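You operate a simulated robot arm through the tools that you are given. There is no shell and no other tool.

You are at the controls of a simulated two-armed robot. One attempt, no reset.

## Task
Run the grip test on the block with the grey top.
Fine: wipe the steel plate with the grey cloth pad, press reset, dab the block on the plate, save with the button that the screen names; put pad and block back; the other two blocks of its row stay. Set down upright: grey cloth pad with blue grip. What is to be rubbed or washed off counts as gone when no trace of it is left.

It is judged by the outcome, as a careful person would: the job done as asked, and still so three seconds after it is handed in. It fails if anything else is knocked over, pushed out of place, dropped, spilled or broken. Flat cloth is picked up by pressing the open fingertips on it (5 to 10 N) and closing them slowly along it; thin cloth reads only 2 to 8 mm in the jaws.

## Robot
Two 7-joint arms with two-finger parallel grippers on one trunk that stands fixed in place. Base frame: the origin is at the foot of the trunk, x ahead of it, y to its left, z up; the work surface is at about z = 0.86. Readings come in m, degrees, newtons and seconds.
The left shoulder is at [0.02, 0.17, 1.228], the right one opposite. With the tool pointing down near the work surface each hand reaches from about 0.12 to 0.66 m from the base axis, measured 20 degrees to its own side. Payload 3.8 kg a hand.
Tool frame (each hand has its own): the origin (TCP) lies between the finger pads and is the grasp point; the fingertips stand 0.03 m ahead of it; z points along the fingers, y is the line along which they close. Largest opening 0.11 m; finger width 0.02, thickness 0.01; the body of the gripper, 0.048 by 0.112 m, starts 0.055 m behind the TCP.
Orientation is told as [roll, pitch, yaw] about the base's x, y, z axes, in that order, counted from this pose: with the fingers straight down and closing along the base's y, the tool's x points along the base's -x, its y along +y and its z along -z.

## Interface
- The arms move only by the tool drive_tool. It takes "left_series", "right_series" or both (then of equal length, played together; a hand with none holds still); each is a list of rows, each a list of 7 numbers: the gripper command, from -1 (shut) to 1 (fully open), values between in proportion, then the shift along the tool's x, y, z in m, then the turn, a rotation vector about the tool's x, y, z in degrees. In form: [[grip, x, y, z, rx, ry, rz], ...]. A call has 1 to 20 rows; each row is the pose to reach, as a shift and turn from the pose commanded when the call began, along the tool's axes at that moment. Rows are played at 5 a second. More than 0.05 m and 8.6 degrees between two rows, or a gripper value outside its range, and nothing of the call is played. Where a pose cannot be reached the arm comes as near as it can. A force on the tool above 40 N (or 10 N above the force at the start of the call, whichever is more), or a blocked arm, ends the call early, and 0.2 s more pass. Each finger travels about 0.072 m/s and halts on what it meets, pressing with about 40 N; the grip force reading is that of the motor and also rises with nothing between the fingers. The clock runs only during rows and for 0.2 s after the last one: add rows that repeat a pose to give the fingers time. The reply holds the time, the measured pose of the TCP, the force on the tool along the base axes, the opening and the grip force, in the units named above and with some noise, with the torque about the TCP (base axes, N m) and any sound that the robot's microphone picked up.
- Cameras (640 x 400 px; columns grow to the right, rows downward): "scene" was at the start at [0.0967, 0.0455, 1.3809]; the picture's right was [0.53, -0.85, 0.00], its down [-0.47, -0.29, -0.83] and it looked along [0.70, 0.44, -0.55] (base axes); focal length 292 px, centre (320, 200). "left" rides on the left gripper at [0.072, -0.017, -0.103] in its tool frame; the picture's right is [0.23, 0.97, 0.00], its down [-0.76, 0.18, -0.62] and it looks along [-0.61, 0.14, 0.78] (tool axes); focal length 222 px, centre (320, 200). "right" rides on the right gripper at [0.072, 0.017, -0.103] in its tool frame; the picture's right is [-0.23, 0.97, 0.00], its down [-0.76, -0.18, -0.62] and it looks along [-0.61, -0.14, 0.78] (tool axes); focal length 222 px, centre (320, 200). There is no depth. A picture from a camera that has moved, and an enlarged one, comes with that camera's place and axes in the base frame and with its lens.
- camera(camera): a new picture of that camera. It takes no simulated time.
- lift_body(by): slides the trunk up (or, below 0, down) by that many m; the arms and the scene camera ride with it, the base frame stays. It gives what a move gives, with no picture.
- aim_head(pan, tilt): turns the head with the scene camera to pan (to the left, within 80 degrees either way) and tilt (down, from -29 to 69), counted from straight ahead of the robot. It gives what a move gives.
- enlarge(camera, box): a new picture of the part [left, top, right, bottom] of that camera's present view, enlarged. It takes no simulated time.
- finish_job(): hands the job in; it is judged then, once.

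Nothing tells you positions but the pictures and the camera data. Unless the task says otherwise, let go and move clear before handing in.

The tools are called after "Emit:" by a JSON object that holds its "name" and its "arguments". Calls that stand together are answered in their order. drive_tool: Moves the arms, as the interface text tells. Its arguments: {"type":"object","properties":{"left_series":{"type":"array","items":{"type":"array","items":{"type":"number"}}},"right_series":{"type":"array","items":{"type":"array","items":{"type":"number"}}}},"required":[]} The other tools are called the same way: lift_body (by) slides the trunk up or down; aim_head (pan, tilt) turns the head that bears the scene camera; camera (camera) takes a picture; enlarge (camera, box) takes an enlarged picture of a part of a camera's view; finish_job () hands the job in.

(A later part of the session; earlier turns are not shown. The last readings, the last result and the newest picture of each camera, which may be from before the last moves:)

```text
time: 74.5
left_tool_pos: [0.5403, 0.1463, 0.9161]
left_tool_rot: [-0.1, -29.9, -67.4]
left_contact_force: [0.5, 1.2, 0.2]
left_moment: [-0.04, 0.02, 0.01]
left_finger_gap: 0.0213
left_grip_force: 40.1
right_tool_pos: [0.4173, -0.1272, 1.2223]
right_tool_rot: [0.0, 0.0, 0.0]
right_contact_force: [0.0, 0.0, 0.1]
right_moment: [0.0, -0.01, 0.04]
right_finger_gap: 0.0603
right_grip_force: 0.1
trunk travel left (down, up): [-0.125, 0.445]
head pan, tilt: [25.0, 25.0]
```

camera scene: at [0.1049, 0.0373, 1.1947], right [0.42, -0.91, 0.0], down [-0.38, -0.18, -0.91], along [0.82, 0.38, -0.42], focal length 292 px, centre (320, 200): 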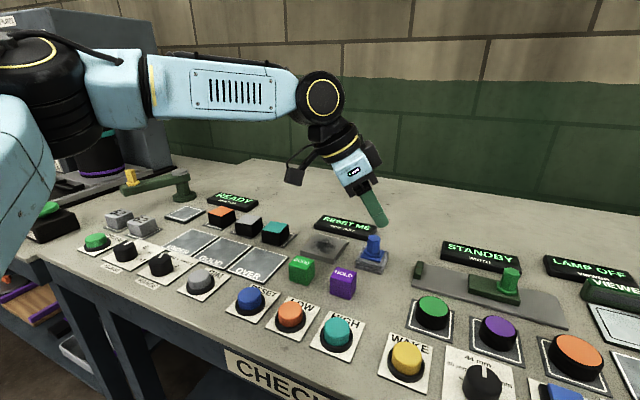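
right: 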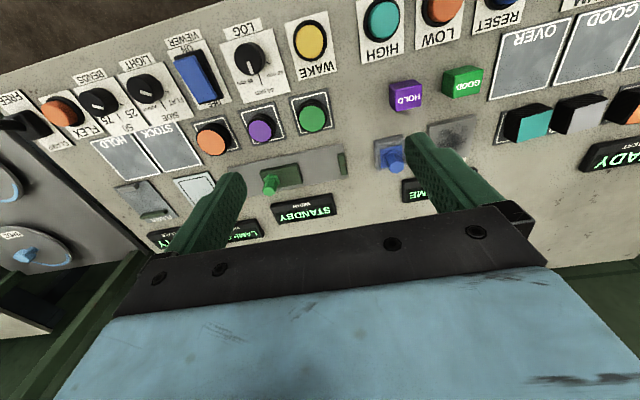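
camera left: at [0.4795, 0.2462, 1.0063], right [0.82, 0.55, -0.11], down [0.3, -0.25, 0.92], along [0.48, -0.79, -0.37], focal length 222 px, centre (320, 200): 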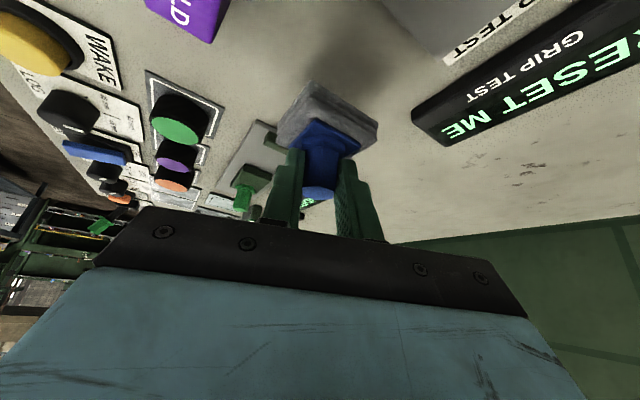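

No contact force yet, so I'll lower another 1.5 mm.

Emit:
{"name": "drive_tool", "arguments": {"left_series": [[-1, 0.0004, 0, 0.0007, 0, 0, 0], [-1, 0.0008, 0, 0.0013, 0, 0, 0], [-1, 0.0008, 0, 0.0013, 0, 0, 0]]}}

Emit:
{"name": "enlarge", "arguments": {"camera": "scene", "box": [330, 200, 430, 280]}}

```text
time: 75.3
left_tool_pos: [0.5399, 0.1465, 0.9149]
left_tool_rot: [0.2, -30.1, -67.5]
left_contact_force: [0.6, 0.7, 8.9]
left_moment: [-0.02, 0.18, -0.03]
left_finger_gap: 0.0213
left_grip_force: 40.3
right_tool_pos: [0.4176, -0.1259, 1.2221]
right_tool_rot: [0.0, 0.0, -0.1]
right_contact_force: [-0.4, 1.1, 0.7]
right_moment: [0.05, 0.0, 0.04]
right_finger_gap: 0.0606
right_grip_force: 0.0
trunk travel left (down, up): [-0.125, 0.445]
head pan, tilt: [25.0, 25.0]
```

```text
5.00 times, centred on (380, 240) of scene
camera zoom: at [0.1044, 0.0372, 1.1948], right [0.42, -0.91, 0.0], down [-0.38, -0.18, -0.91], along [0.82, 0.38, -0.42], focal length 1459 px, centre (20, 0)
```

zoom: 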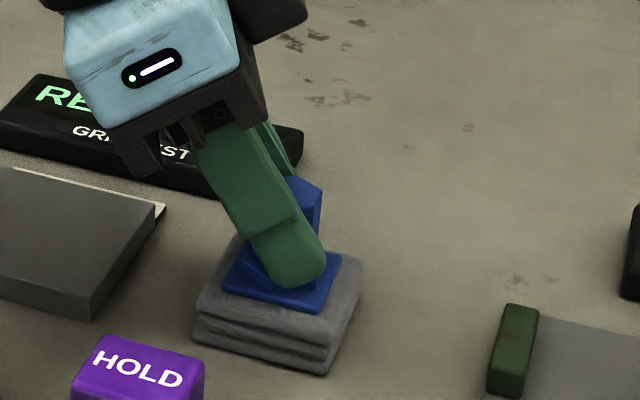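

The pad rests on the bench. I'll ease off, open slowly, and rise straight up.

Emit:
{"name": "drive_tool", "arguments": {"left_series": [[-1, -0.0004, 0, -0.0007, 0, 0, 0], [-0.6, -0.0004, 0, -0.0007, 0, 0, 0], [-0.3, -0.0004, 0, -0.0007, 0, 0, 0], [-0.1, -0.0004, 0, -0.0007, 0, 0, 0], [-0.1, -0.0004, 0, -0.0007, 0, 0, 0], [-0.1, -0.01, 0, -0.0173, 0, 0, 0], [-0.1, -0.02, 0, -0.0346, 0, 0, 0], [-0.1, -0.035, 0, -0.0606, 0, 0, 0], [-0.1, -0.05, 0, -0.0866, 0, 0, 0]]}}

Emit:
{"name": "camera", "arguments": {"camera": "left"}}

Emit:
{"name": "enlarge", "arguments": {"camera": "scene", "box": [280, 200, 430, 300]}}

```text
time: 77.3
left_tool_pos: [0.5399, 0.149, 1.0155]
left_tool_rot: [0.1, -30.0, -67.6]
left_contact_force: [0.3, -0.5, -0.5]
left_moment: [0.0, 0.02, 0.01]
left_finger_gap: 0.0496
left_grip_force: 0.0
right_tool_pos: [0.4166, -0.1254, 1.222]
right_tool_rot: [0.0, -0.1, 0.0]
right_contact_force: [1.1, 1.0, -0.5]
right_moment: [-0.03, 0.04, -0.02]
right_finger_gap: 0.0602
right_grip_force: 0.0
trunk travel left (down, up): [-0.125, 0.445]
head pan, tilt: [25.0, 25.0]
```

```text
taken
camera left: at [0.478, 0.247, 1.0691], right [0.82, 0.55, -0.11], down [0.3, -0.25, 0.92], along [0.48, -0.79, -0.37], focal length 222 px, centre (320, 200)
```

left: 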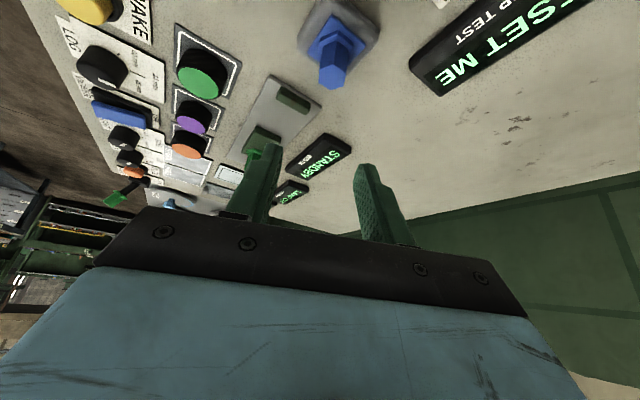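

```text
4.00 times, centred on (355, 250) of scene
camera zoom: at [0.1048, 0.0371, 1.1947], right [0.42, -0.91, 0.0], down [-0.38, -0.18, -0.91], along [0.82, 0.38, -0.42], focal length 1167 px, centre (180, 0)
```

zoom: 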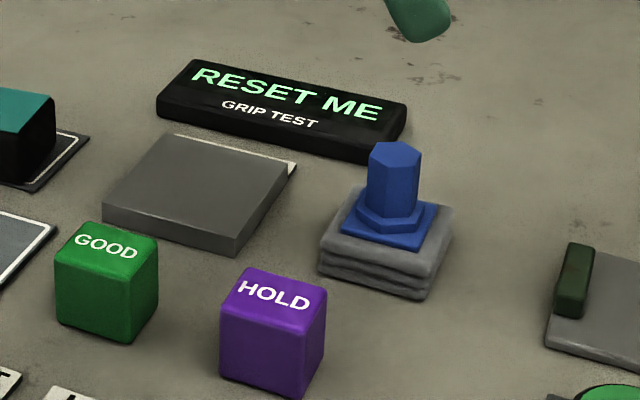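

The pad stands upright exactly where it was and the plate is clean. Next is RESET: I'll zoom in on the buttons to locate them while straightening the left hand.

Emit:
{"name": "enlarge", "arguments": {"camera": "scene", "box": [220, 270, 370, 370]}}

Emit:
{"name": "drive_tool", "arguments": {"left_series": [[-0.1, 0.0143, -0.0044, -0.015, 0, 5, 0], [-0.4, 0.0286, -0.0088, -0.03, 0, 10, 0], [-0.8, 0.0429, -0.0132, -0.045, 0, 15, 0], [-1, 0.0571, -0.0176, -0.06, 0, 20, 0], [-1, 0.0714, -0.022, -0.075, 0, 25, 0], [-1, 0.0857, -0.0264, -0.0899, 0, 30, 0], [-1, 0.0857, -0.0264, -0.0899, 0, 30, 0]]}}

```text
4.00 times, centred on (295, 320) of scene
camera zoom: at [0.1048, 0.0371, 1.1947], right [0.42, -0.91, 0.0], down [-0.38, -0.18, -0.91], along [0.82, 0.38, -0.42], focal length 1167 px, centre (420, -280)
```

zoom: 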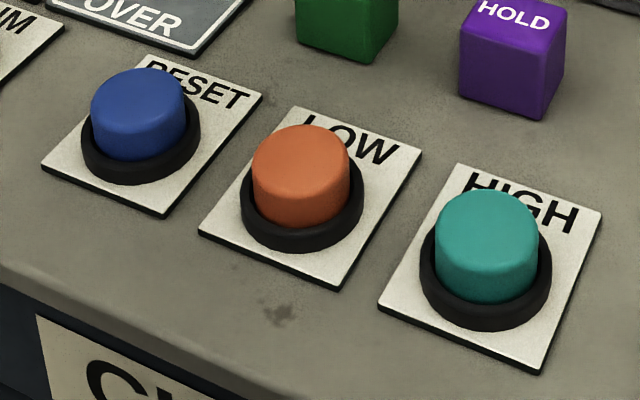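

```text
time: 78.9
left_tool_pos: [0.4685, 0.2474, 1.0493]
left_tool_rot: [0.1, 0.1, -67.6]
left_contact_force: [-0.3, 0.1, 0.4]
left_moment: [0.02, -0.01, 0.0]
left_finger_gap: 0.0002
left_grip_force: 37.6
right_tool_pos: [0.4169, -0.1266, 1.2213]
right_tool_rot: [0.0, 0.0, 0.0]
right_contact_force: [0.3, 0.2, 0.1]
right_moment: [0.02, -0.01, -0.05]
right_finger_gap: 0.0604
right_grip_force: 0.0
trunk travel left (down, up): [-0.125, 0.445]
head pan, tilt: [25.0, 25.0]
```

RESET's cap comes out at about (0.366, 0.275, top z 0.882), LOW at (0.364, 0.204) and HIGH at (0.363, 0.133). I'll turn the closed left hand to yaw -90° and move above RESET.

Emit:
{"name": "drive_tool", "arguments": {"left_series": [[-1, 0.0108, -0.014, 0.0, 0, 0, 5], [-1, 0.0216, -0.028, 0.01, 0, 0, 10], [-1, 0.0324, -0.042, 0.02, 0, 0, 15], [-1, 0.0431, -0.0561, 0.035, 0, 0, 20], [-1, 0.0539, -0.0701, 0.05, 0, 0, 22.5], [-1, 0.0647, -0.0841, 0.0693, 0, 0, 22.5], [-1, 0.0647, -0.0841, 0.0693, 0, 0, 22.5]]}}

Emit:
{"name": "camera", "arguments": {"camera": "left"}}

Emit:
{"name": "camera", "arguments": {"camera": "scene"}}

```text
time: 80.5
left_tool_pos: [0.3686, 0.2743, 0.9795]
left_tool_rot: [0.0, 0.0, -90.0]
left_contact_force: [-0.4, 0.1, -0.5]
left_moment: [0.03, -0.03, -0.01]
left_finger_gap: 0.0
left_grip_force: 37.3
right_tool_pos: [0.4172, -0.1259, 1.2226]
right_tool_rot: [0.0, -0.1, 0.1]
right_contact_force: [-0.4, -0.1, 1.0]
right_moment: [-0.01, 0.02, -0.01]
right_finger_gap: 0.0606
right_grip_force: 0.1
trunk travel left (down, up): [-0.125, 0.445]
head pan, tilt: [25.0, 25.0]
```

```text
taken
camera left: at [0.348, 0.3472, 1.0837], right [0.97, 0.23, 0.0], down [0.18, -0.76, 0.62], along [0.14, -0.61, -0.78], focal length 222 px, centre (320, 200)
```

left: 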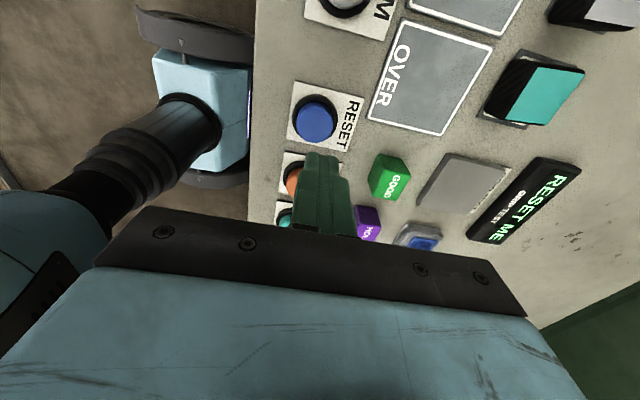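

```text
taken
camera scene: at [0.105, 0.0372, 1.1947], right [0.42, -0.91, 0.0], down [-0.38, -0.18, -0.91], along [0.82, 0.38, -0.42], focal length 292 px, centre (320, 200)
```

scene: 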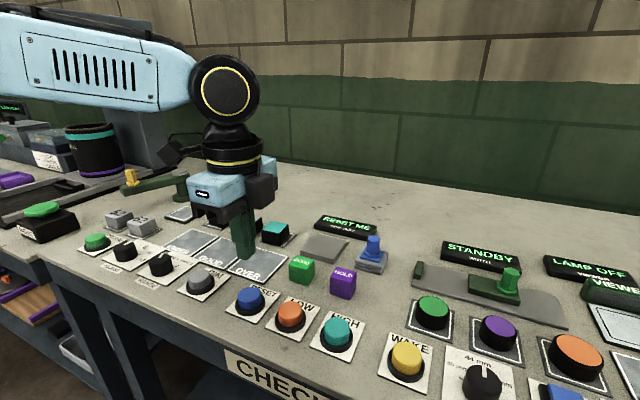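

I'm about 4 mm off RESET's centre in x. I'll correct that, come down to just above the cap, and press gently.

Emit:
{"name": "drive_tool", "arguments": {"left_series": [[-1, 0.0005, -0.004, 0.02, 0, 0, 0], [-1, 0.0005, -0.004, 0.04, 0, 0, 0], [-1, 0.0005, -0.004, 0.055, 0, 0, 0], [-1, 0.0005, -0.004, 0.0645, 0, 0, 0], [-1, 0.0005, -0.004, 0.0645, 0, 0, 0]]}}

Emit:
{"name": "enlarge", "arguments": {"camera": "scene", "box": [200, 250, 320, 330]}}

Emit:
{"name": "enlarge", "arguments": {"camera": "left", "box": [240, 60, 400, 240]}}

```text
time: 81.7
left_tool_pos: [0.363, 0.2746, 0.9159]
left_tool_rot: [0.0, 0.0, -90.0]
left_contact_force: [-0.4, 0.3, -0.1]
left_moment: [0.02, -0.03, 0.01]
left_finger_gap: 0.0
left_grip_force: 37.8
right_tool_pos: [0.4172, -0.1263, 1.22]
right_tool_rot: [-0.1, 0.0, 0.0]
right_contact_force: [-0.2, -0.4, 0.3]
right_moment: [0.01, 0.02, 0.01]
right_finger_gap: 0.0604
right_grip_force: 0.1
trunk travel left (down, up): [-0.125, 0.445]
head pan, tilt: [25.0, 25.0]
```

```text
5.00 times, centred on (260, 290) of scene
camera zoom: at [0.105, 0.0372, 1.1947], right [0.42, -0.91, 0.0], down [-0.38, -0.18, -0.91], along [0.82, 0.38, -0.42], focal length 1459 px, centre (620, -250)
```

zoom: 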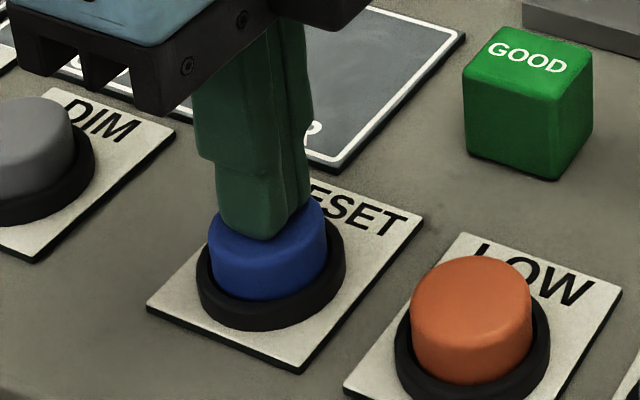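

```text
2.22 times, centred on (320, 150) of left
camera zoom: at [0.3442, 0.3478, 1.0195], right [0.97, 0.23, 0.0], down [0.18, -0.76, 0.62], along [0.14, -0.61, -0.78], focal length 494 px, centre (320, 311)
```

zoom: 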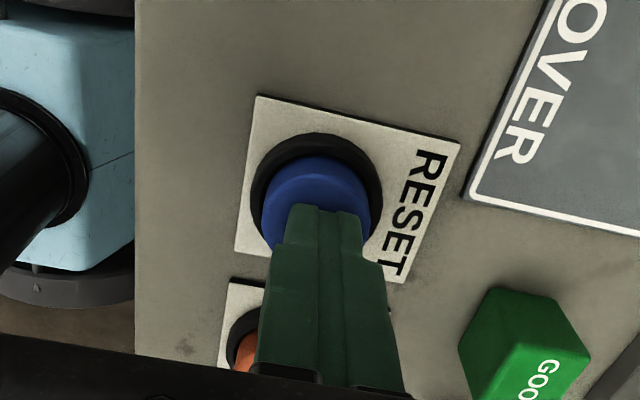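

The fingertips sit over the RESET cap. I'll press down slowly.

Emit:
{"name": "drive_tool", "arguments": {"left_series": [[-1, 0.003, 0, 0.002, 0, 0, 0], [-1, 0.003, 0, 0.004, 0, 0, 0], [-1, 0.003, 0, 0.006, 0, 0, 0], [-1, 0.003, 0, 0.008, 0, 0, 0], [-1, 0.003, 0, 0.008, 0, 0, 0]]}}

Emit:
{"name": "enlarge", "arguments": {"camera": "scene", "box": [300, 200, 400, 260]}}

```text
time: 82.9
left_tool_pos: [0.3643, 0.2781, 0.9076]
left_tool_rot: [0.2, 0.1, -90.1]
left_contact_force: [0.4, 4.0, 23.2]
left_moment: [0.13, 0.05, -0.09]
left_finger_gap: 0.0
left_grip_force: 37.4
right_tool_pos: [0.4155, -0.1264, 1.2222]
right_tool_rot: [0.0, 0.0, -0.1]
right_contact_force: [1.0, -0.5, -0.6]
right_moment: [-0.04, 0.03, -0.01]
right_finger_gap: 0.0603
right_grip_force: 0.0
trunk travel left (down, up): [-0.125, 0.445]
head pan, tilt: [25.0, 25.0]
heard: click
```

```text
6.40 times, centred on (350, 230) of scene
camera zoom: at [0.1039, 0.0369, 1.1949], right [0.42, -0.91, 0.0], down [-0.38, -0.18, -0.91], along [0.82, 0.38, -0.42], focal length 1867 px, centre (128, 8)
```

zoom: 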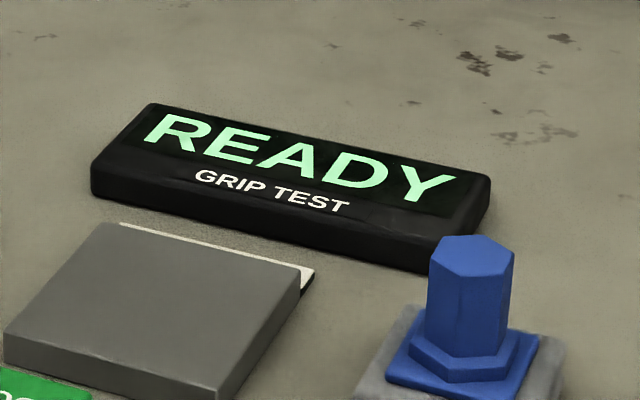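

RESET clicked and the screen now reads READY. I'll rise and go over the grey-topped block with the fingers opened along x, so they stay clear of its neighbours.

Emit:
{"name": "drive_tool", "arguments": {"left_series": [[-1, 0, 0, -0.02, 0, 0, 0], [-1, 0, 0, -0.06, 0, 0, 0], [-0.6, 0, 0, -0.1, 0, 0, 0], [-0.2, 0.0248, 0.0338, -0.11, 0, 0, 0], [0.1, 0.0496, 0.0676, -0.11, 0, 0, 0], [0.2, 0.0744, 0.1014, -0.11, 0, 0, 0], [0.2, 0.0992, 0.1352, -0.11, 0, 0, 0], [0.2, 0.124, 0.169, -0.11, 0, 0, 0], [0.2, 0.124, 0.169, -0.11, 0, 0, 0]]}}

Emit:
{"name": "camera", "arguments": {"camera": "left"}}

Emit:
{"name": "camera", "arguments": {"camera": "scene"}}

```text
time: 84.9
left_tool_pos: [0.5324, 0.4004, 1.0187]
left_tool_rot: [0.0, 0.0, -90.0]
left_contact_force: [0.8, 0.0, -0.7]
left_moment: [0.03, 0.0, 0.01]
left_finger_gap: 0.066
left_grip_force: 0.0
right_tool_pos: [0.418, -0.1263, 1.2218]
right_tool_rot: [0.0, 0.1, -0.1]
right_contact_force: [0.1, 0.1, 0.5]
right_moment: [-0.02, -0.04, 0.02]
right_finger_gap: 0.0603
right_grip_force: 0.0
trunk travel left (down, up): [-0.125, 0.445]
head pan, tilt: [25.0, 25.0]
```

```text
taken
camera left: at [0.515, 0.4747, 1.1223], right [0.97, 0.23, 0.0], down [0.18, -0.76, 0.62], along [0.14, -0.61, -0.78], focal length 222 px, centre (320, 200)
```

left: 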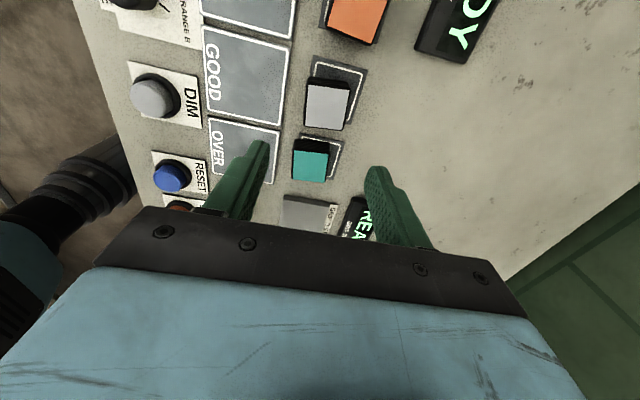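

```text
taken
camera scene: at [0.1048, 0.0372, 1.1947], right [0.42, -0.91, 0.0], down [-0.38, -0.18, -0.91], along [0.82, 0.38, -0.42], focal length 292 px, centre (320, 200)
```

scene: 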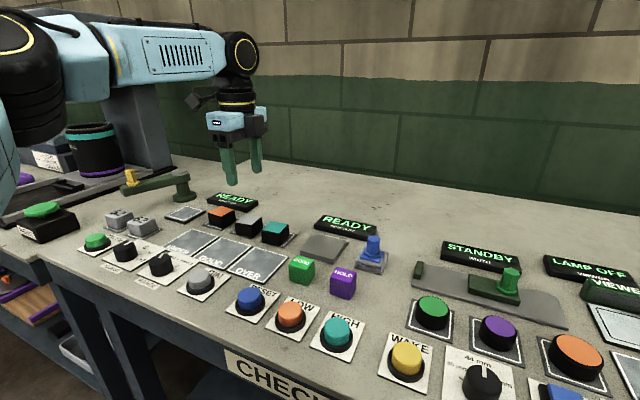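

Emit:
{"name": "enlarge", "arguments": {"camera": "left", "box": [270, 40, 400, 180]}}

Emit:
{"name": "enlarge", "arguments": {"camera": "scene", "box": [190, 195, 310, 275]}}

```text
2.86 times, centred on (335, 110) of left
camera zoom: at [0.515, 0.4747, 1.1223], right [0.97, 0.23, 0.0], down [0.18, -0.76, 0.62], along [0.14, -0.61, -0.78], focal length 635 px, centre (277, 457)
```

zoom: 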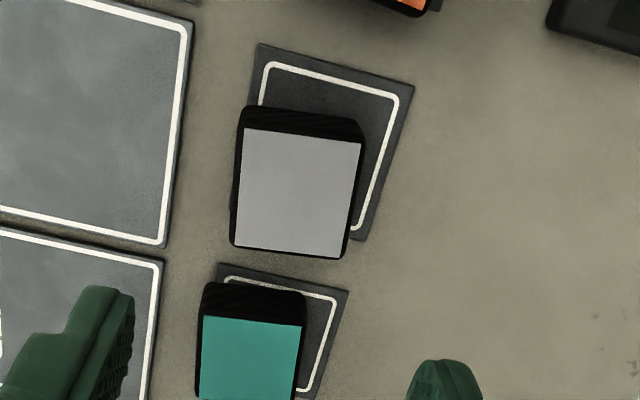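

```text
5.00 times, centred on (250, 235) of scene
camera zoom: at [0.1048, 0.0372, 1.1947], right [0.42, -0.91, 0.0], down [-0.38, -0.18, -0.91], along [0.82, 0.38, -0.42], focal length 1459 px, centre (670, 25)
```

zoom: 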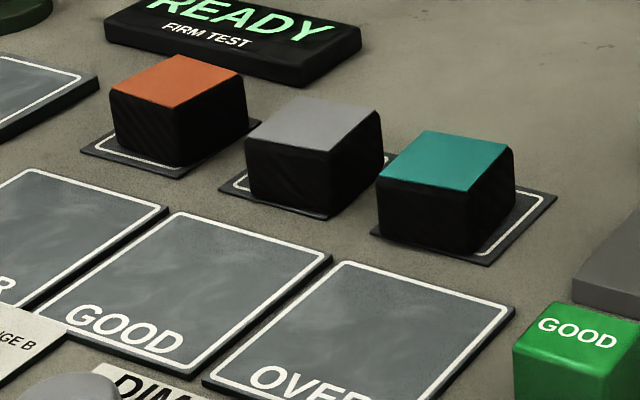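

The grey block is about 38 mm square, turned about 7°, centred near (0.535, 0.410). I'll align the hand to it, come lower and check again.

Emit:
{"name": "drive_tool", "arguments": {"left_series": [[0.2, 0.005, 0.0013, 0.015, 0, 0, -3.5], [0.2, 0.0096, 0.0026, 0.03, 0, 0, -7], [0.2, 0.0096, 0.0026, 0.05, 0, 0, -7], [0.2, 0.0096, 0.0026, 0.05, 0, 0, -7]]}}

Emit:
{"name": "enlarge", "arguments": {"camera": "left", "box": [220, 40, 440, 240]}}

Emit:
{"name": "enlarge", "arguments": {"camera": "scene", "box": [190, 175, 310, 255]}}

```text
time: 85.9
left_tool_pos: [0.5349, 0.4129, 0.9687]
left_tool_rot: [0.1, 0.0, -82.8]
left_contact_force: [-0.2, -0.2, 0.4]
left_moment: [0.01, 0.01, 0.02]
left_finger_gap: 0.0661
left_grip_force: 0.1
right_tool_pos: [0.4167, -0.1255, 1.2222]
right_tool_rot: [0.0, 0.0, 0.0]
right_contact_force: [0.1, -0.5, -1.1]
right_moment: [-0.03, 0.0, -0.01]
right_finger_gap: 0.0604
right_grip_force: 0.1
trunk travel left (down, up): [-0.125, 0.445]
head pan, tilt: [25.0, 25.0]
```

```text
2.00 times, centred on (330, 140) of left
camera zoom: at [0.5075, 0.4819, 1.072], right [0.94, 0.35, 0.0], down [0.27, -0.73, 0.62], along [0.22, -0.58, -0.78], focal length 444 px, centre (300, 320)
```

zoom: 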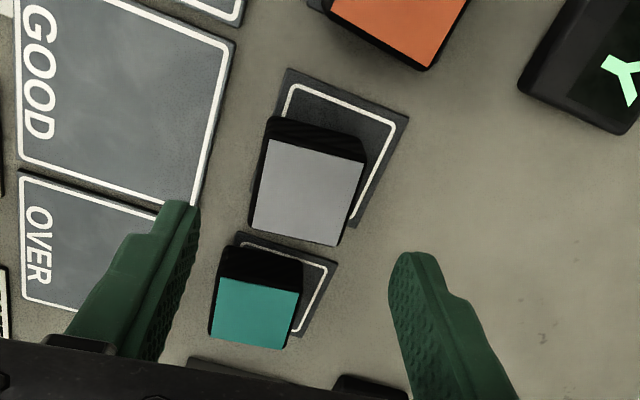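

```text
5.00 times, centred on (250, 215) of scene
camera zoom: at [0.105, 0.0372, 1.1947], right [0.42, -0.91, 0.0], down [-0.38, -0.18, -0.91], along [0.82, 0.38, -0.42], focal length 1459 px, centre (670, 125)
```

zoom: 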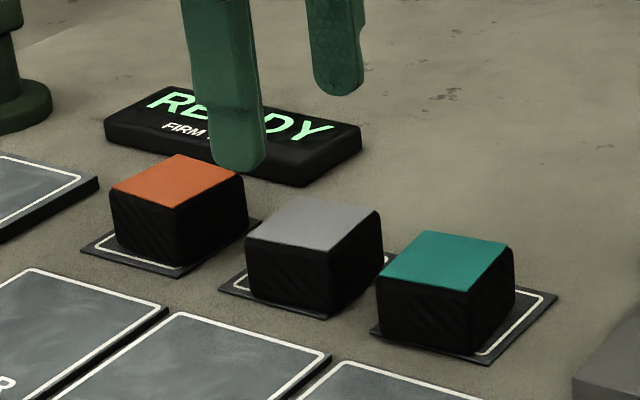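

Both cameras place the block centre around (0.535, 0.408), top near z 0.894. I'll lower the open fingers around it in x, clear of the orange and teal blocks.

Emit:
{"name": "drive_tool", "arguments": {"left_series": [[0.2, -0.003, 0, 0.015, 0, 0, -0.5], [0.2, -0.003, 0, 0.03, 0, 0, -0.5], [0.2, -0.003, 0, 0.045, 0, 0, -0.5], [0.2, -0.003, 0, 0.057, 0, 0, -0.5], [0.2, -0.003, 0, 0.057, 0, 0, -0.5]]}}

Emit:
{"name": "enlarge", "arguments": {"camera": "left", "box": [220, 40, 440, 240]}}

Emit:
{"name": "enlarge", "arguments": {"camera": "scene", "box": [190, 195, 310, 275]}}

```text
time: 87.1
left_tool_pos: [0.5344, 0.4087, 0.9102]
left_tool_rot: [0.1, 0.1, -82.5]
left_contact_force: [0.7, -0.2, 0.7]
left_moment: [0.03, -0.02, 0.04]
left_finger_gap: 0.0658
left_grip_force: 0.1
right_tool_pos: [0.4164, -0.1267, 1.2211]
right_tool_rot: [0.1, 0.0, 0.0]
right_contact_force: [0.1, 0.3, 0.7]
right_moment: [0.02, -0.03, -0.01]
right_finger_gap: 0.0606
right_grip_force: 0.0
trunk travel left (down, up): [-0.125, 0.445]
head pan, tilt: [25.0, 25.0]
```

```text
2.00 times, centred on (330, 140) of left
camera zoom: at [0.507, 0.4791, 1.0142], right [0.94, 0.35, 0.0], down [0.28, -0.73, 0.62], along [0.22, -0.58, -0.78], focal length 444 px, centre (300, 320)
```

zoom: 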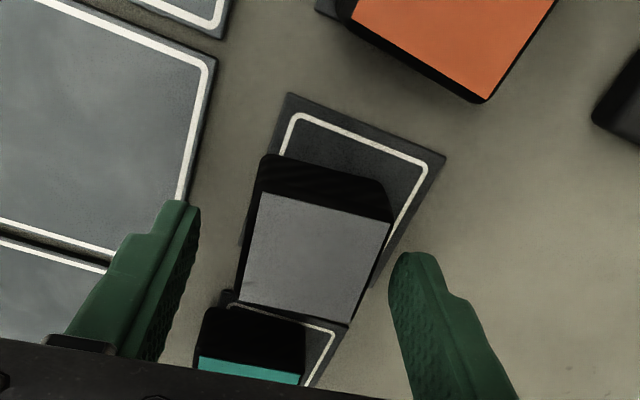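

```text
5.00 times, centred on (250, 235) of scene
camera zoom: at [0.105, 0.0372, 1.1947], right [0.42, -0.91, 0.0], down [-0.38, -0.18, -0.91], along [0.82, 0.38, -0.42], focal length 1459 px, centre (670, 25)
```

zoom: 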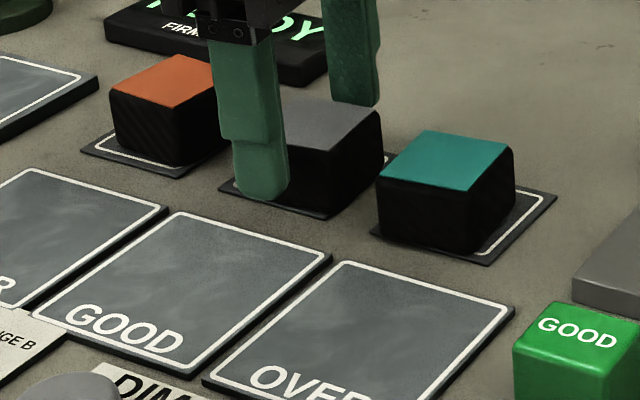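

The block sits about 5 mm nearer the far finger, so I'll shift the hand 5 mm forward, lower another 7 mm and check once more before closing.

Emit:
{"name": "drive_tool", "arguments": {"left_series": [[0.2, -0.001, 0.0025, 0.002, 0, 0, 0], [0.2, -0.002, 0.005, 0.004, 0, 0, 0], [0.2, -0.002, 0.005, 0.007, 0, 0, 0], [0.2, -0.002, 0.005, 0.007, 0, 0, 0]]}}

Emit:
{"name": "enlarge", "arguments": {"camera": "left", "box": [220, 40, 440, 240]}}

Emit:
{"name": "enlarge", "arguments": {"camera": "scene", "box": [190, 195, 310, 275]}}

```text
time: 88.1
left_tool_pos: [0.5408, 0.4084, 0.9041]
left_tool_rot: [0.1, 0.0, -82.5]
left_contact_force: [0.3, 0.7, -0.8]
left_moment: [-0.01, 0.0, -0.03]
left_finger_gap: 0.0659
left_grip_force: 0.0
right_tool_pos: [0.4168, -0.1259, 1.2214]
right_tool_rot: [0.0, 0.0, 0.0]
right_contact_force: [-0.4, 0.2, 0.6]
right_moment: [0.01, -0.02, 0.02]
right_finger_gap: 0.0603
right_grip_force: 0.1
trunk travel left (down, up): [-0.125, 0.445]
head pan, tilt: [25.0, 25.0]
```

```text
2.00 times, centred on (330, 140) of left
camera zoom: at [0.5121, 0.4775, 1.0074], right [0.94, 0.35, 0.0], down [0.28, -0.73, 0.62], along [0.22, -0.58, -0.78], focal length 444 px, centre (300, 320)
```

zoom: 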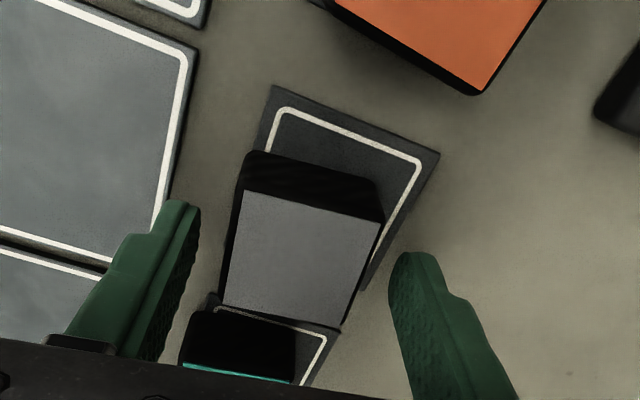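

```text
5.00 times, centred on (250, 235) of scene
camera zoom: at [0.105, 0.0372, 1.1947], right [0.42, -0.91, 0.0], down [-0.38, -0.18, -0.91], along [0.82, 0.38, -0.42], focal length 1459 px, centre (670, 25)
```

zoom: 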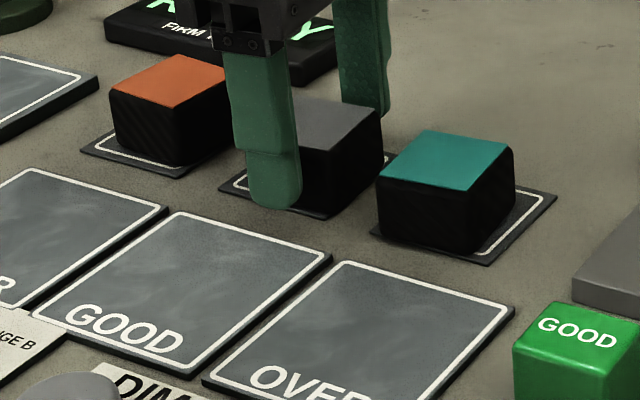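

The block is centred between the fingers now. I'll close slowly on it.

Emit:
{"name": "drive_tool", "arguments": {"left_series": [[0.0, 0, 0, 0, 0, 0, 0], [-0.15, 0, 0, 0, 0, 0, 0], [-0.25, 0, 0, 0, 0, 0, 0], [-0.35, 0, 0, 0, 0, 0, 0], [-0.5, 0, 0, 0, 0, 0, 0], [-0.8, 0, 0, 0, 0, 0, 0], [-1, 0, 0, 0, 0, 0, 0], [-1, 0, 0, 0, 0, 0, 0], [-1, 0, 0, 0, 0, 0, 0]]}}

Emit:
{"name": "enlarge", "arguments": {"camera": "left", "box": [220, 40, 440, 240]}}

Emit:
{"name": "enlarge", "arguments": {"camera": "scene", "box": [190, 195, 310, 275]}}

```text
time: 90.1
left_tool_pos: [0.5415, 0.4071, 0.9037]
left_tool_rot: [0.0, 0.1, -82.5]
left_contact_force: [0.5, -0.5, -0.5]
left_moment: [0.0, 0.02, -0.02]
left_finger_gap: 0.0429
left_grip_force: 40.2
right_tool_pos: [0.4164, -0.1259, 1.2214]
right_tool_rot: [0.0, -0.1, 0.0]
right_contact_force: [0.4, 0.9, 0.5]
right_moment: [-0.03, 0.02, 0.01]
right_finger_gap: 0.0609
right_grip_force: 0.2
trunk travel left (down, up): [-0.125, 0.445]
head pan, tilt: [25.0, 25.0]
```

```text
2.00 times, centred on (330, 140) of left
camera zoom: at [0.5121, 0.4776, 1.0075], right [0.94, 0.35, 0.0], down [0.28, -0.73, 0.62], along [0.22, -0.58, -0.78], focal length 444 px, centre (300, 320)
```

zoom: 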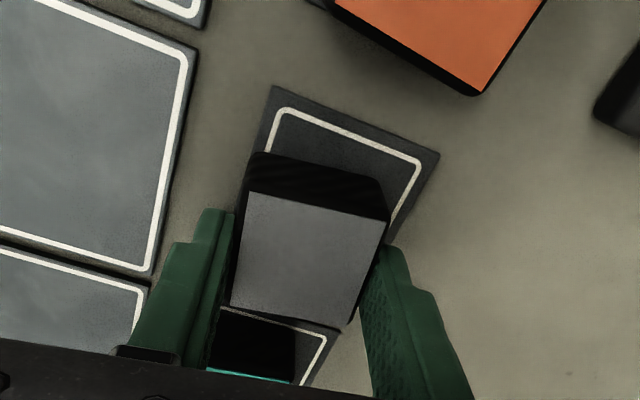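

```text
5.00 times, centred on (250, 235) of scene
camera zoom: at [0.105, 0.0372, 1.1947], right [0.42, -0.91, 0.0], down [-0.38, -0.18, -0.91], along [0.82, 0.38, -0.42], focal length 1459 px, centre (670, 25)
```

zoom: 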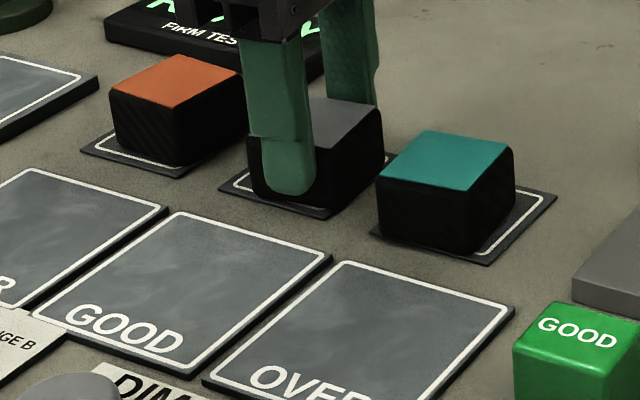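

The block is gripped (43 mm across). I'll lift it clear of its neighbours and carry it over the plate.

Emit:
{"name": "drive_tool", "arguments": {"left_series": [[-1, 0, 0, -0.005, 0, 0, 0], [-1, 0, 0, -0.015, 0, 0, 0], [-1, 0, 0, -0.03, 0, 0, 0], [-1, 0, 0, -0.05, 0, 0, 0], [-1, 0, 0, -0.07, 0, 0, 0], [-1, 0, 0, -0.08, 0, 0, 0], [-1, -0.0219, -0.0026, -0.08, 0, 0, 0], [-1, -0.0437, -0.0052, -0.08, 0, 0, 0], [-1, -0.0656, -0.0079, -0.08, 0, 0, 0], [-1, -0.0874, -0.0105, -0.08, 0, 0, 0], [-1, -0.1093, -0.0131, -0.08, 0, 0, 0], [-1, -0.1311, -0.0157, -0.08, 0, 0, 0], [-1, -0.153, -0.0184, -0.08, 0, 0, 0], [-1, -0.1748, -0.021, -0.08, 0, 0, 0], [-1, -0.1748, -0.021, -0.08, 0, 0, 0]]}}

Emit:
{"name": "camera", "arguments": {"camera": "left"}}

Emit:
{"name": "camera", "arguments": {"camera": "scene"}}

```text
time: 93.3
left_tool_pos: [0.5365, 0.2363, 0.984]
left_tool_rot: [0.0, 0.0, -82.4]
left_contact_force: [0.5, -0.4, -0.9]
left_moment: [-0.01, 0.03, 0.0]
left_finger_gap: 0.0428
left_grip_force: 39.9
left hand out of reach, approached as far as the arm can: row 14, 15
right_tool_pos: [0.4183, -0.1269, 1.2226]
right_tool_rot: [0.0, 0.0, 0.0]
right_contact_force: [-0.1, -0.1, 0.0]
right_moment: [0.0, 0.01, 0.0]
right_finger_gap: 0.0606
right_grip_force: 0.0
trunk travel left (down, up): [-0.125, 0.445]
head pan, tilt: [25.0, 25.0]
```

```text
taken
camera left: at [0.5083, 0.3051, 1.0865], right [0.94, 0.35, 0.0], down [0.28, -0.73, 0.62], along [0.22, -0.58, -0.78], focal length 222 px, centre (320, 200)
```

left: 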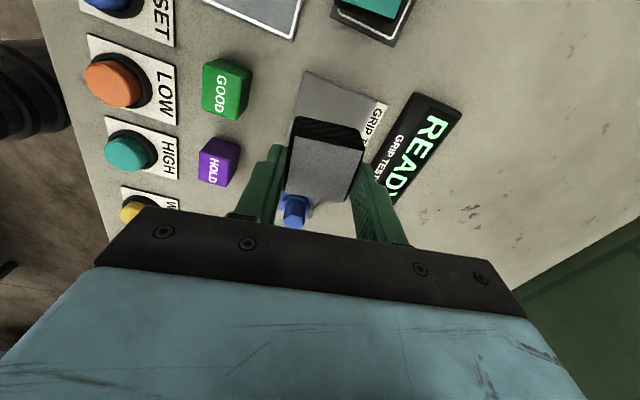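

```text
taken
camera scene: at [0.1053, 0.0373, 1.1946], right [0.42, -0.91, 0.0], down [-0.38, -0.18, -0.91], along [0.82, 0.38, -0.42], focal length 292 px, centre (320, 200)
```

scene: 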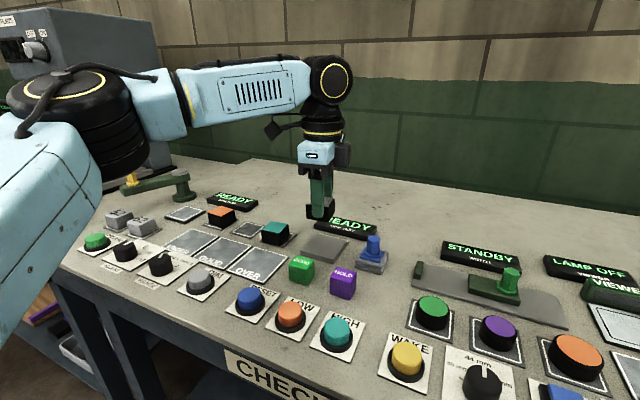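

The hand is at its reach limit at (0.5365, 0.236), but the block is well over the plate there. I'll pull in 3 mm and lower until the block is just above the plate.

Emit:
{"name": "drive_tool", "arguments": {"left_series": [[-1, 0.0031, -0.0006, 0.01, 0, 0, 0], [-1, 0.0031, -0.0006, 0.025, 0, 0, 0], [-1, 0.0031, -0.0006, 0.04, 0, 0, 0], [-1, 0.0031, -0.0006, 0.054, 0, 0, 0], [-1, 0.0031, -0.0006, 0.054, 0, 0, 0]]}}

Emit:
{"name": "enlarge", "arguments": {"camera": "scene", "box": [270, 190, 400, 277]}}

Emit:
{"name": "enlarge", "arguments": {"camera": "left", "box": [200, 40, 460, 240]}}

```text
time: 94.5
left_tool_pos: [0.5352, 0.2378, 0.9283]
left_tool_rot: [0.1, 0.0, -82.5]
left_contact_force: [-0.3, 0.5, -0.6]
left_moment: [0.0, -0.01, 0.0]
left_finger_gap: 0.0428
left_grip_force: 39.8
right_tool_pos: [0.4177, -0.1264, 1.2216]
right_tool_rot: [0.0, 0.1, 0.0]
right_contact_force: [-0.1, 0.8, 0.4]
right_moment: [-0.02, -0.03, 0.0]
right_finger_gap: 0.0605
right_grip_force: 0.0
trunk travel left (down, up): [-0.125, 0.445]
head pan, tilt: [25.0, 25.0]
```

```text
4.60 times, centred on (335, 234) of scene
camera zoom: at [0.105, 0.0372, 1.1947], right [0.42, -0.91, 0.0], down [-0.38, -0.18, -0.91], along [0.82, 0.38, -0.42], focal length 1341 px, centre (251, 46)
```

zoom: 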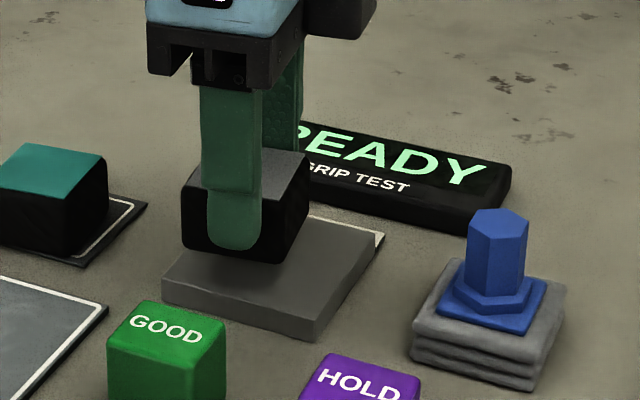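

```text
2.00 times, centred on (330, 140) of left
camera zoom: at [0.5069, 0.308, 1.0327], right [0.94, 0.35, 0.0], down [0.28, -0.73, 0.62], along [0.22, -0.58, -0.78], focal length 444 px, centre (300, 320)
```

zoom: 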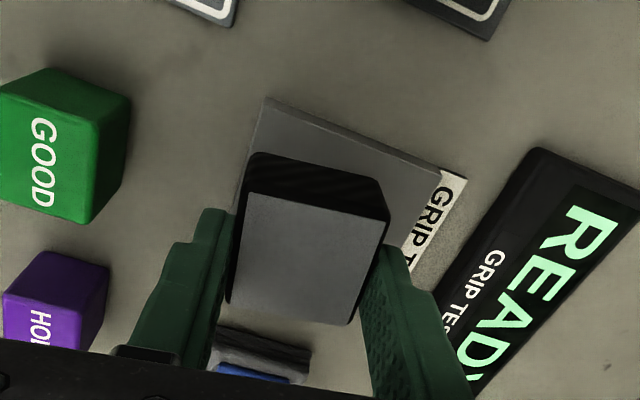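

The block is squarely above the plate with margin on all sides. I'll lower it gently for the dab.

Emit:
{"name": "drive_tool", "arguments": {"left_series": [[-1, 0, 0, 0.003, 0, 0, 0], [-1, 0, 0, 0.006, 0, 0, 0], [-1, 0, 0, 0.009, 0, 0, 0], [-1, 0, 0, 0.0105, 0, 0, 0], [-1, 0, 0, 0.0105, 0, 0, 0]]}}

Emit:
{"name": "enlarge", "arguments": {"camera": "scene", "box": [270, 190, 400, 277]}}

```text
time: 95.7
left_tool_pos: [0.5354, 0.239, 0.9184]
left_tool_rot: [-0.1, 0.1, -82.6]
left_contact_force: [0.2, 0.0, -1.8]
left_moment: [0.02, 0.01, -0.01]
left_finger_gap: 0.0431
left_grip_force: 39.7
right_tool_pos: [0.4175, -0.1263, 1.2223]
right_tool_rot: [0.0, 0.1, 0.1]
right_contact_force: [0.2, 0.0, 0.3]
right_moment: [-0.04, -0.04, 0.03]
right_finger_gap: 0.0608
right_grip_force: 0.0
trunk travel left (down, up): [-0.125, 0.445]
head pan, tilt: [25.0, 25.0]
```

```text
4.60 times, centred on (335, 234) of scene
camera zoom: at [0.105, 0.0373, 1.1946], right [0.42, -0.91, 0.0], down [-0.38, -0.18, -0.91], along [0.82, 0.38, -0.42], focal length 1341 px, centre (251, 46)
```

zoom: 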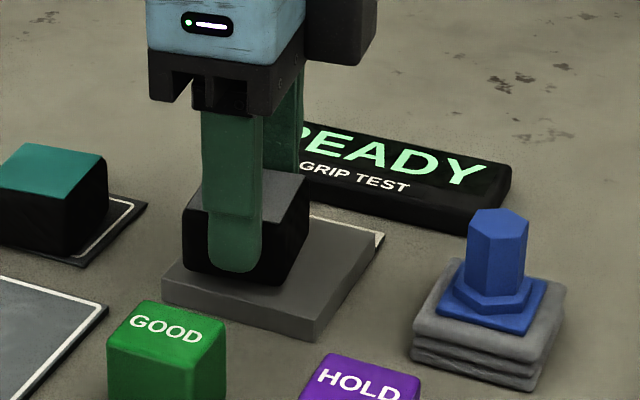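

Nearly touching. I'll lower another 2–3 mm and watch the force and the screen.

Emit:
{"name": "drive_tool", "arguments": {"left_series": [[-1, 0, 0, 0.001, 0, 0, 0], [-1, 0, 0, 0.002, 0, 0, 0], [-1, 0, 0, 0.0025, 0, 0, 0], [-1, 0, 0, 0.0025, 0, 0, 0]]}}

Emit:
{"name": "enlarge", "arguments": {"camera": "scene", "box": [270, 190, 400, 277]}}

```text
time: 96.7
left_tool_pos: [0.535, 0.2378, 0.9148]
left_tool_rot: [-0.1, 0.0, -82.5]
left_contact_force: [0.2, -0.2, -1.0]
left_moment: [0.0, 0.01, -0.02]
left_finger_gap: 0.0429
left_grip_force: 39.4
right_tool_pos: [0.4172, -0.1266, 1.2217]
right_tool_rot: [0.1, -0.1, 0.0]
right_contact_force: [0.5, 0.0, 0.3]
right_moment: [-0.01, 0.02, 0.01]
right_finger_gap: 0.0603
right_grip_force: 0.1
trunk travel left (down, up): [-0.125, 0.445]
head pan, tilt: [25.0, 25.0]
```

```text
4.60 times, centred on (335, 234) of scene
camera zoom: at [0.105, 0.0373, 1.1946], right [0.42, -0.91, 0.0], down [-0.38, -0.18, -0.91], along [0.82, 0.38, -0.42], focal length 1341 px, centre (251, 46)
```

zoom: 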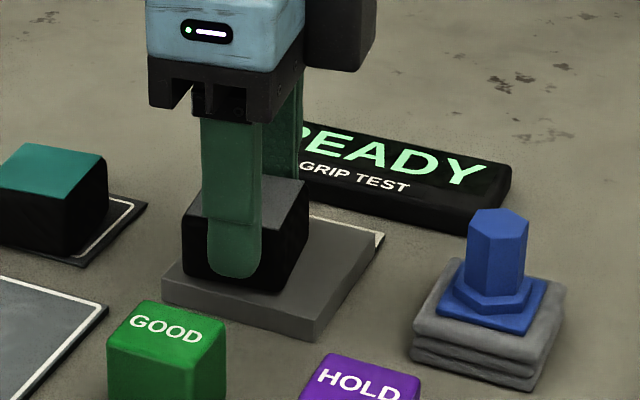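

Emit:
{"name": "drive_tool", "arguments": {"left_series": [[-1, 0, 0, 0.001, 0, 0, 0], [-1, 0, 0, 0.002, 0, 0, 0], [-1, 0, 0, 0.0025, 0, 0, 0], [-1, 0, 0, 0.0025, 0, 0, 0]]}}

Emit:
{"name": "enlarge", "arguments": {"camera": "scene", "box": [270, 190, 400, 277]}}

```text
time: 97.7
left_tool_pos: [0.5347, 0.2394, 0.9135]
left_tool_rot: [0.1, 0.1, -82.5]
left_contact_force: [1.1, 0.7, 1.9]
left_moment: [0.03, 0.08, -0.05]
left_finger_gap: 0.0429
left_grip_force: 39.9
right_tool_pos: [0.4176, -0.1251, 1.2211]
right_tool_rot: [0.0, 0.0, 0.0]
right_contact_force: [-0.2, 0.6, 0.4]
right_moment: [-0.02, 0.01, 0.02]
right_finger_gap: 0.0606
right_grip_force: 0.1
trunk travel left (down, up): [-0.125, 0.445]
head pan, tilt: [25.0, 25.0]
```

```text
4.60 times, centred on (335, 234) of scene
camera zoom: at [0.1049, 0.0373, 1.1947], right [0.42, -0.91, 0.0], down [-0.38, -0.18, -0.91], along [0.82, 0.38, -0.42], focal length 1341 px, centre (251, 46)
```

zoom: 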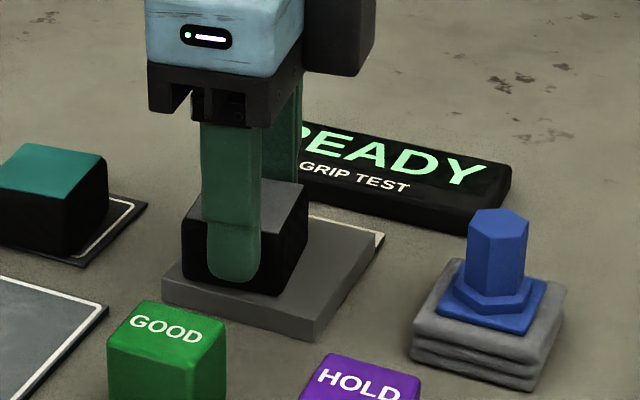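

Contact is just beginning (about 2 N). I'll press another millimetre for a firm dab.

Emit:
{"name": "drive_tool", "arguments": {"left_series": [[-1, 0, 0, 0.0005, 0, 0, 0], [-1, 0, 0, 0.001, 0, 0, 0], [-1, 0, 0, 0.001, 0, 0, 0]]}}

Emit:
{"name": "enlarge", "arguments": {"camera": "scene", "box": [270, 190, 400, 277]}}

```text
time: 98.5
left_tool_pos: [0.5341, 0.2382, 0.9126]
left_tool_rot: [0.2, 0.0, -82.5]
left_contact_force: [1.9, 1.0, 10.1]
left_moment: [0.05, 0.14, 0.02]
left_finger_gap: 0.0428
left_grip_force: 39.9
right_tool_pos: [0.4166, -0.1267, 1.2223]
right_tool_rot: [0.0, 0.0, 0.0]
right_contact_force: [1.2, 0.9, 1.4]
right_moment: [0.0, 0.07, 0.01]
right_finger_gap: 0.0605
right_grip_force: 0.0
trunk travel left (down, up): [-0.125, 0.445]
head pan, tilt: [25.0, 25.0]
```

```text
4.60 times, centred on (335, 234) of scene
camera zoom: at [0.1044, 0.037, 1.1948], right [0.42, -0.91, 0.0], down [-0.38, -0.18, -0.91], along [0.82, 0.38, -0.42], focal length 1341 px, centre (251, 46)
```

zoom: 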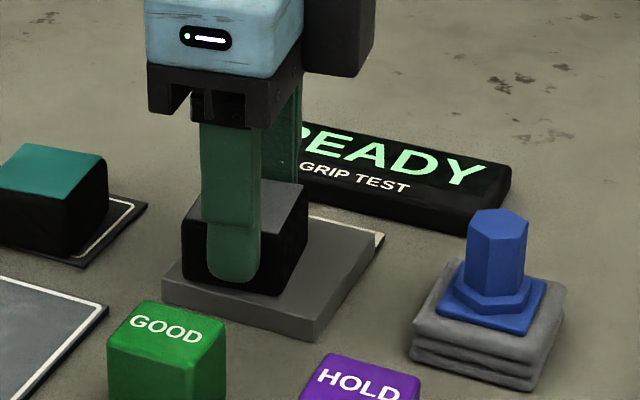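

About 10 N now; the screen still reads READY. I'll hold briefly, then lift off to complete the dab.

Emit:
{"name": "drive_tool", "arguments": {"left_series": [[-1, 0, 0, 0.0, 0, 0, 0], [-1, 0, 0, 0.0, 0, 0, 0], [-1, 0, 0, 0.0, 0, 0, 0], [-1, 0, 0, 0.0, 0, 0, 0]]}}

Emit:
{"name": "enlarge", "arguments": {"camera": "scene", "box": [270, 190, 400, 277]}}

Emit:
{"name": "drive_tool", "arguments": {"left_series": [[-1, 0, 0, -0.004, 0, 0, 0], [-1, 0, 0, -0.01, 0, 0, 0], [-1, 0, 0, -0.02, 0, 0, 0], [-1, 0, 0, -0.03, 0, 0, 0]]}}

Emit:
{"name": "enlarge", "arguments": {"camera": "scene", "box": [270, 190, 400, 277]}}

Emit:
{"name": "enlarge", "arguments": {"camera": "left", "box": [300, 40, 500, 240]}}

```text
time: 99.5
left_tool_pos: [0.535, 0.2378, 0.9139]
left_tool_rot: [0.3, 0.0, -82.4]
left_contact_force: [4.1, 0.1, 16.0]
left_moment: [0.09, 0.13, -0.03]
left_finger_gap: 0.0428
left_grip_force: 39.9
right_tool_pos: [0.4161, -0.1269, 1.2216]
right_tool_rot: [0.0, 0.0, 0.0]
right_contact_force: [0.9, -0.9, 0.0]
right_moment: [-0.04, 0.0, 0.02]
right_finger_gap: 0.0605
right_grip_force: 0.1
trunk travel left (down, up): [-0.125, 0.445]
head pan, tilt: [25.0, 25.0]
```

```text
4.60 times, centred on (335, 234) of scene
camera zoom: at [0.1043, 0.0368, 1.1948], right [0.42, -0.91, 0.0], down [-0.38, -0.18, -0.91], along [0.82, 0.38, -0.42], focal length 1341 px, centre (251, 46)
```

zoom: 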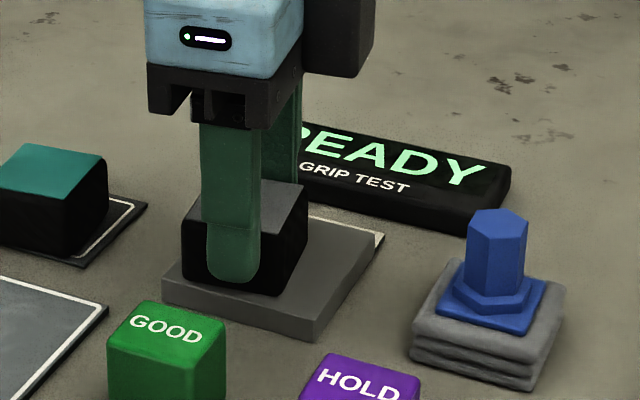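

```text
time: 100.5
left_tool_pos: [0.535, 0.2387, 0.9414]
left_tool_rot: [0.0, 0.0, -82.5]
left_contact_force: [-0.6, -0.4, -0.8]
left_moment: [0.0, 0.02, 0.04]
left_finger_gap: 0.0428
left_grip_force: 40.3
right_tool_pos: [0.4182, -0.1272, 1.2213]
right_tool_rot: [0.0, 0.0, 0.0]
right_contact_force: [0.3, -0.9, 0.8]
right_moment: [-0.04, -0.01, 0.01]
right_finger_gap: 0.0604
right_grip_force: 0.0
trunk travel left (down, up): [-0.125, 0.445]
head pan, tilt: [25.0, 25.0]
```

```text
4.60 times, centred on (335, 234) of scene
camera zoom: at [0.105, 0.0372, 1.1946], right [0.42, -0.91, 0.0], down [-0.38, -0.18, -0.91], along [0.82, 0.38, -0.42], focal length 1341 px, centre (251, 46)
```

zoom: 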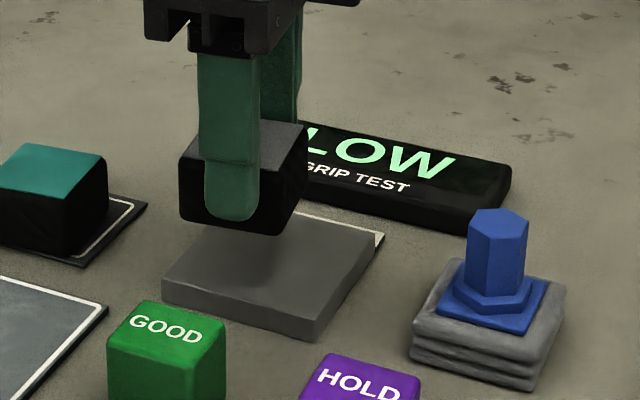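

```text
2.00 times, centred on (400, 140) of left
camera zoom: at [0.5069, 0.3087, 1.046], right [0.94, 0.35, 0.0], down [0.28, -0.73, 0.62], along [0.22, -0.58, -0.78], focal length 444 px, centre (160, 320)
```

zoom: 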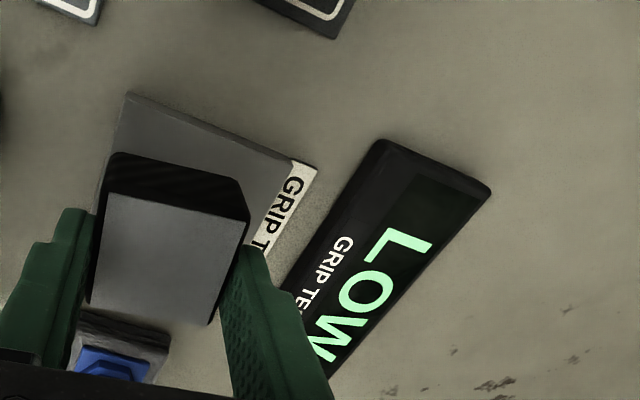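

The screen now reads LOW, so LOW (orange cap) is the save button. I'll first return the block over its mat, since that hand is needed for pressing.

Emit:
{"name": "drive_tool", "arguments": {"left_series": [[-1, 0, 0, -0.015, 0, 0, 0], [-1, 0, 0, -0.03, 0, 0, 0], [-1, 0, 0, -0.043, 0, 0, 0], [-1, 0.0209, 0.0034, -0.043, 0, 0, 0], [-1, 0.0418, 0.0067, -0.043, 0, 0, 0], [-1, 0.0627, 0.0101, -0.043, 0, 0, 0], [-1, 0.0837, 0.0134, -0.043, 0, 0, 0], [-1, 0.1046, 0.0168, -0.043, 0, 0, 0], [-1, 0.1255, 0.0202, -0.043, 0, 0, 0], [-1, 0.1464, 0.0235, -0.043, 0, 0, 0], [-1, 0.1673, 0.0269, -0.043, 0, 0, 0], [-1, 0.1673, 0.0269, -0.043, 0, 0, 0]]}}

Emit:
{"name": "enlarge", "arguments": {"camera": "left", "box": [220, 40, 440, 240]}}

Emit:
{"name": "camera", "arguments": {"camera": "scene"}}

```text
time: 103.1
left_tool_pos: [0.5415, 0.4084, 0.9851]
left_tool_rot: [0.0, 0.0, -82.5]
left_contact_force: [0.5, 0.2, -1.1]
left_moment: [-0.01, 0.01, 0.01]
left_finger_gap: 0.0429
left_grip_force: 39.6
right_tool_pos: [0.4171, -0.1251, 1.222]
right_tool_rot: [0.0, 0.0, 0.1]
right_contact_force: [0.0, 0.5, 0.4]
right_moment: [0.01, -0.03, -0.02]
right_finger_gap: 0.0603
right_grip_force: 0.0
trunk travel left (down, up): [-0.125, 0.445]
head pan, tilt: [25.0, 25.0]
```

```text
2.00 times, centred on (330, 140) of left
camera zoom: at [0.512, 0.4781, 1.0892], right [0.94, 0.35, 0.0], down [0.28, -0.73, 0.62], along [0.22, -0.58, -0.78], focal length 444 px, centre (300, 320)
```

zoom: 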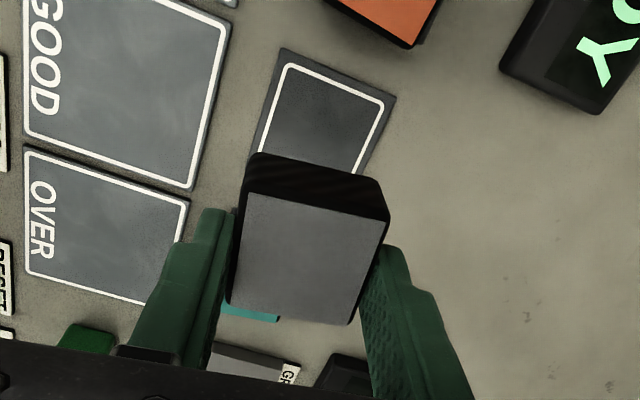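

```text
taken
camera scene: at [0.105, 0.0372, 1.1947], right [0.42, -0.91, 0.0], down [-0.38, -0.18, -0.91], along [0.82, 0.38, -0.42], focal length 292 px, centre (320, 200)
```

scene: 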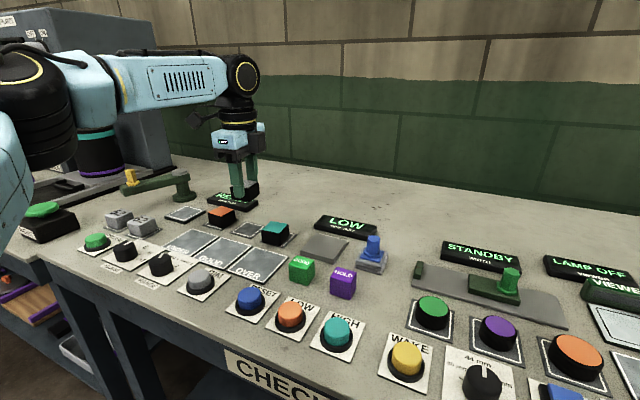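

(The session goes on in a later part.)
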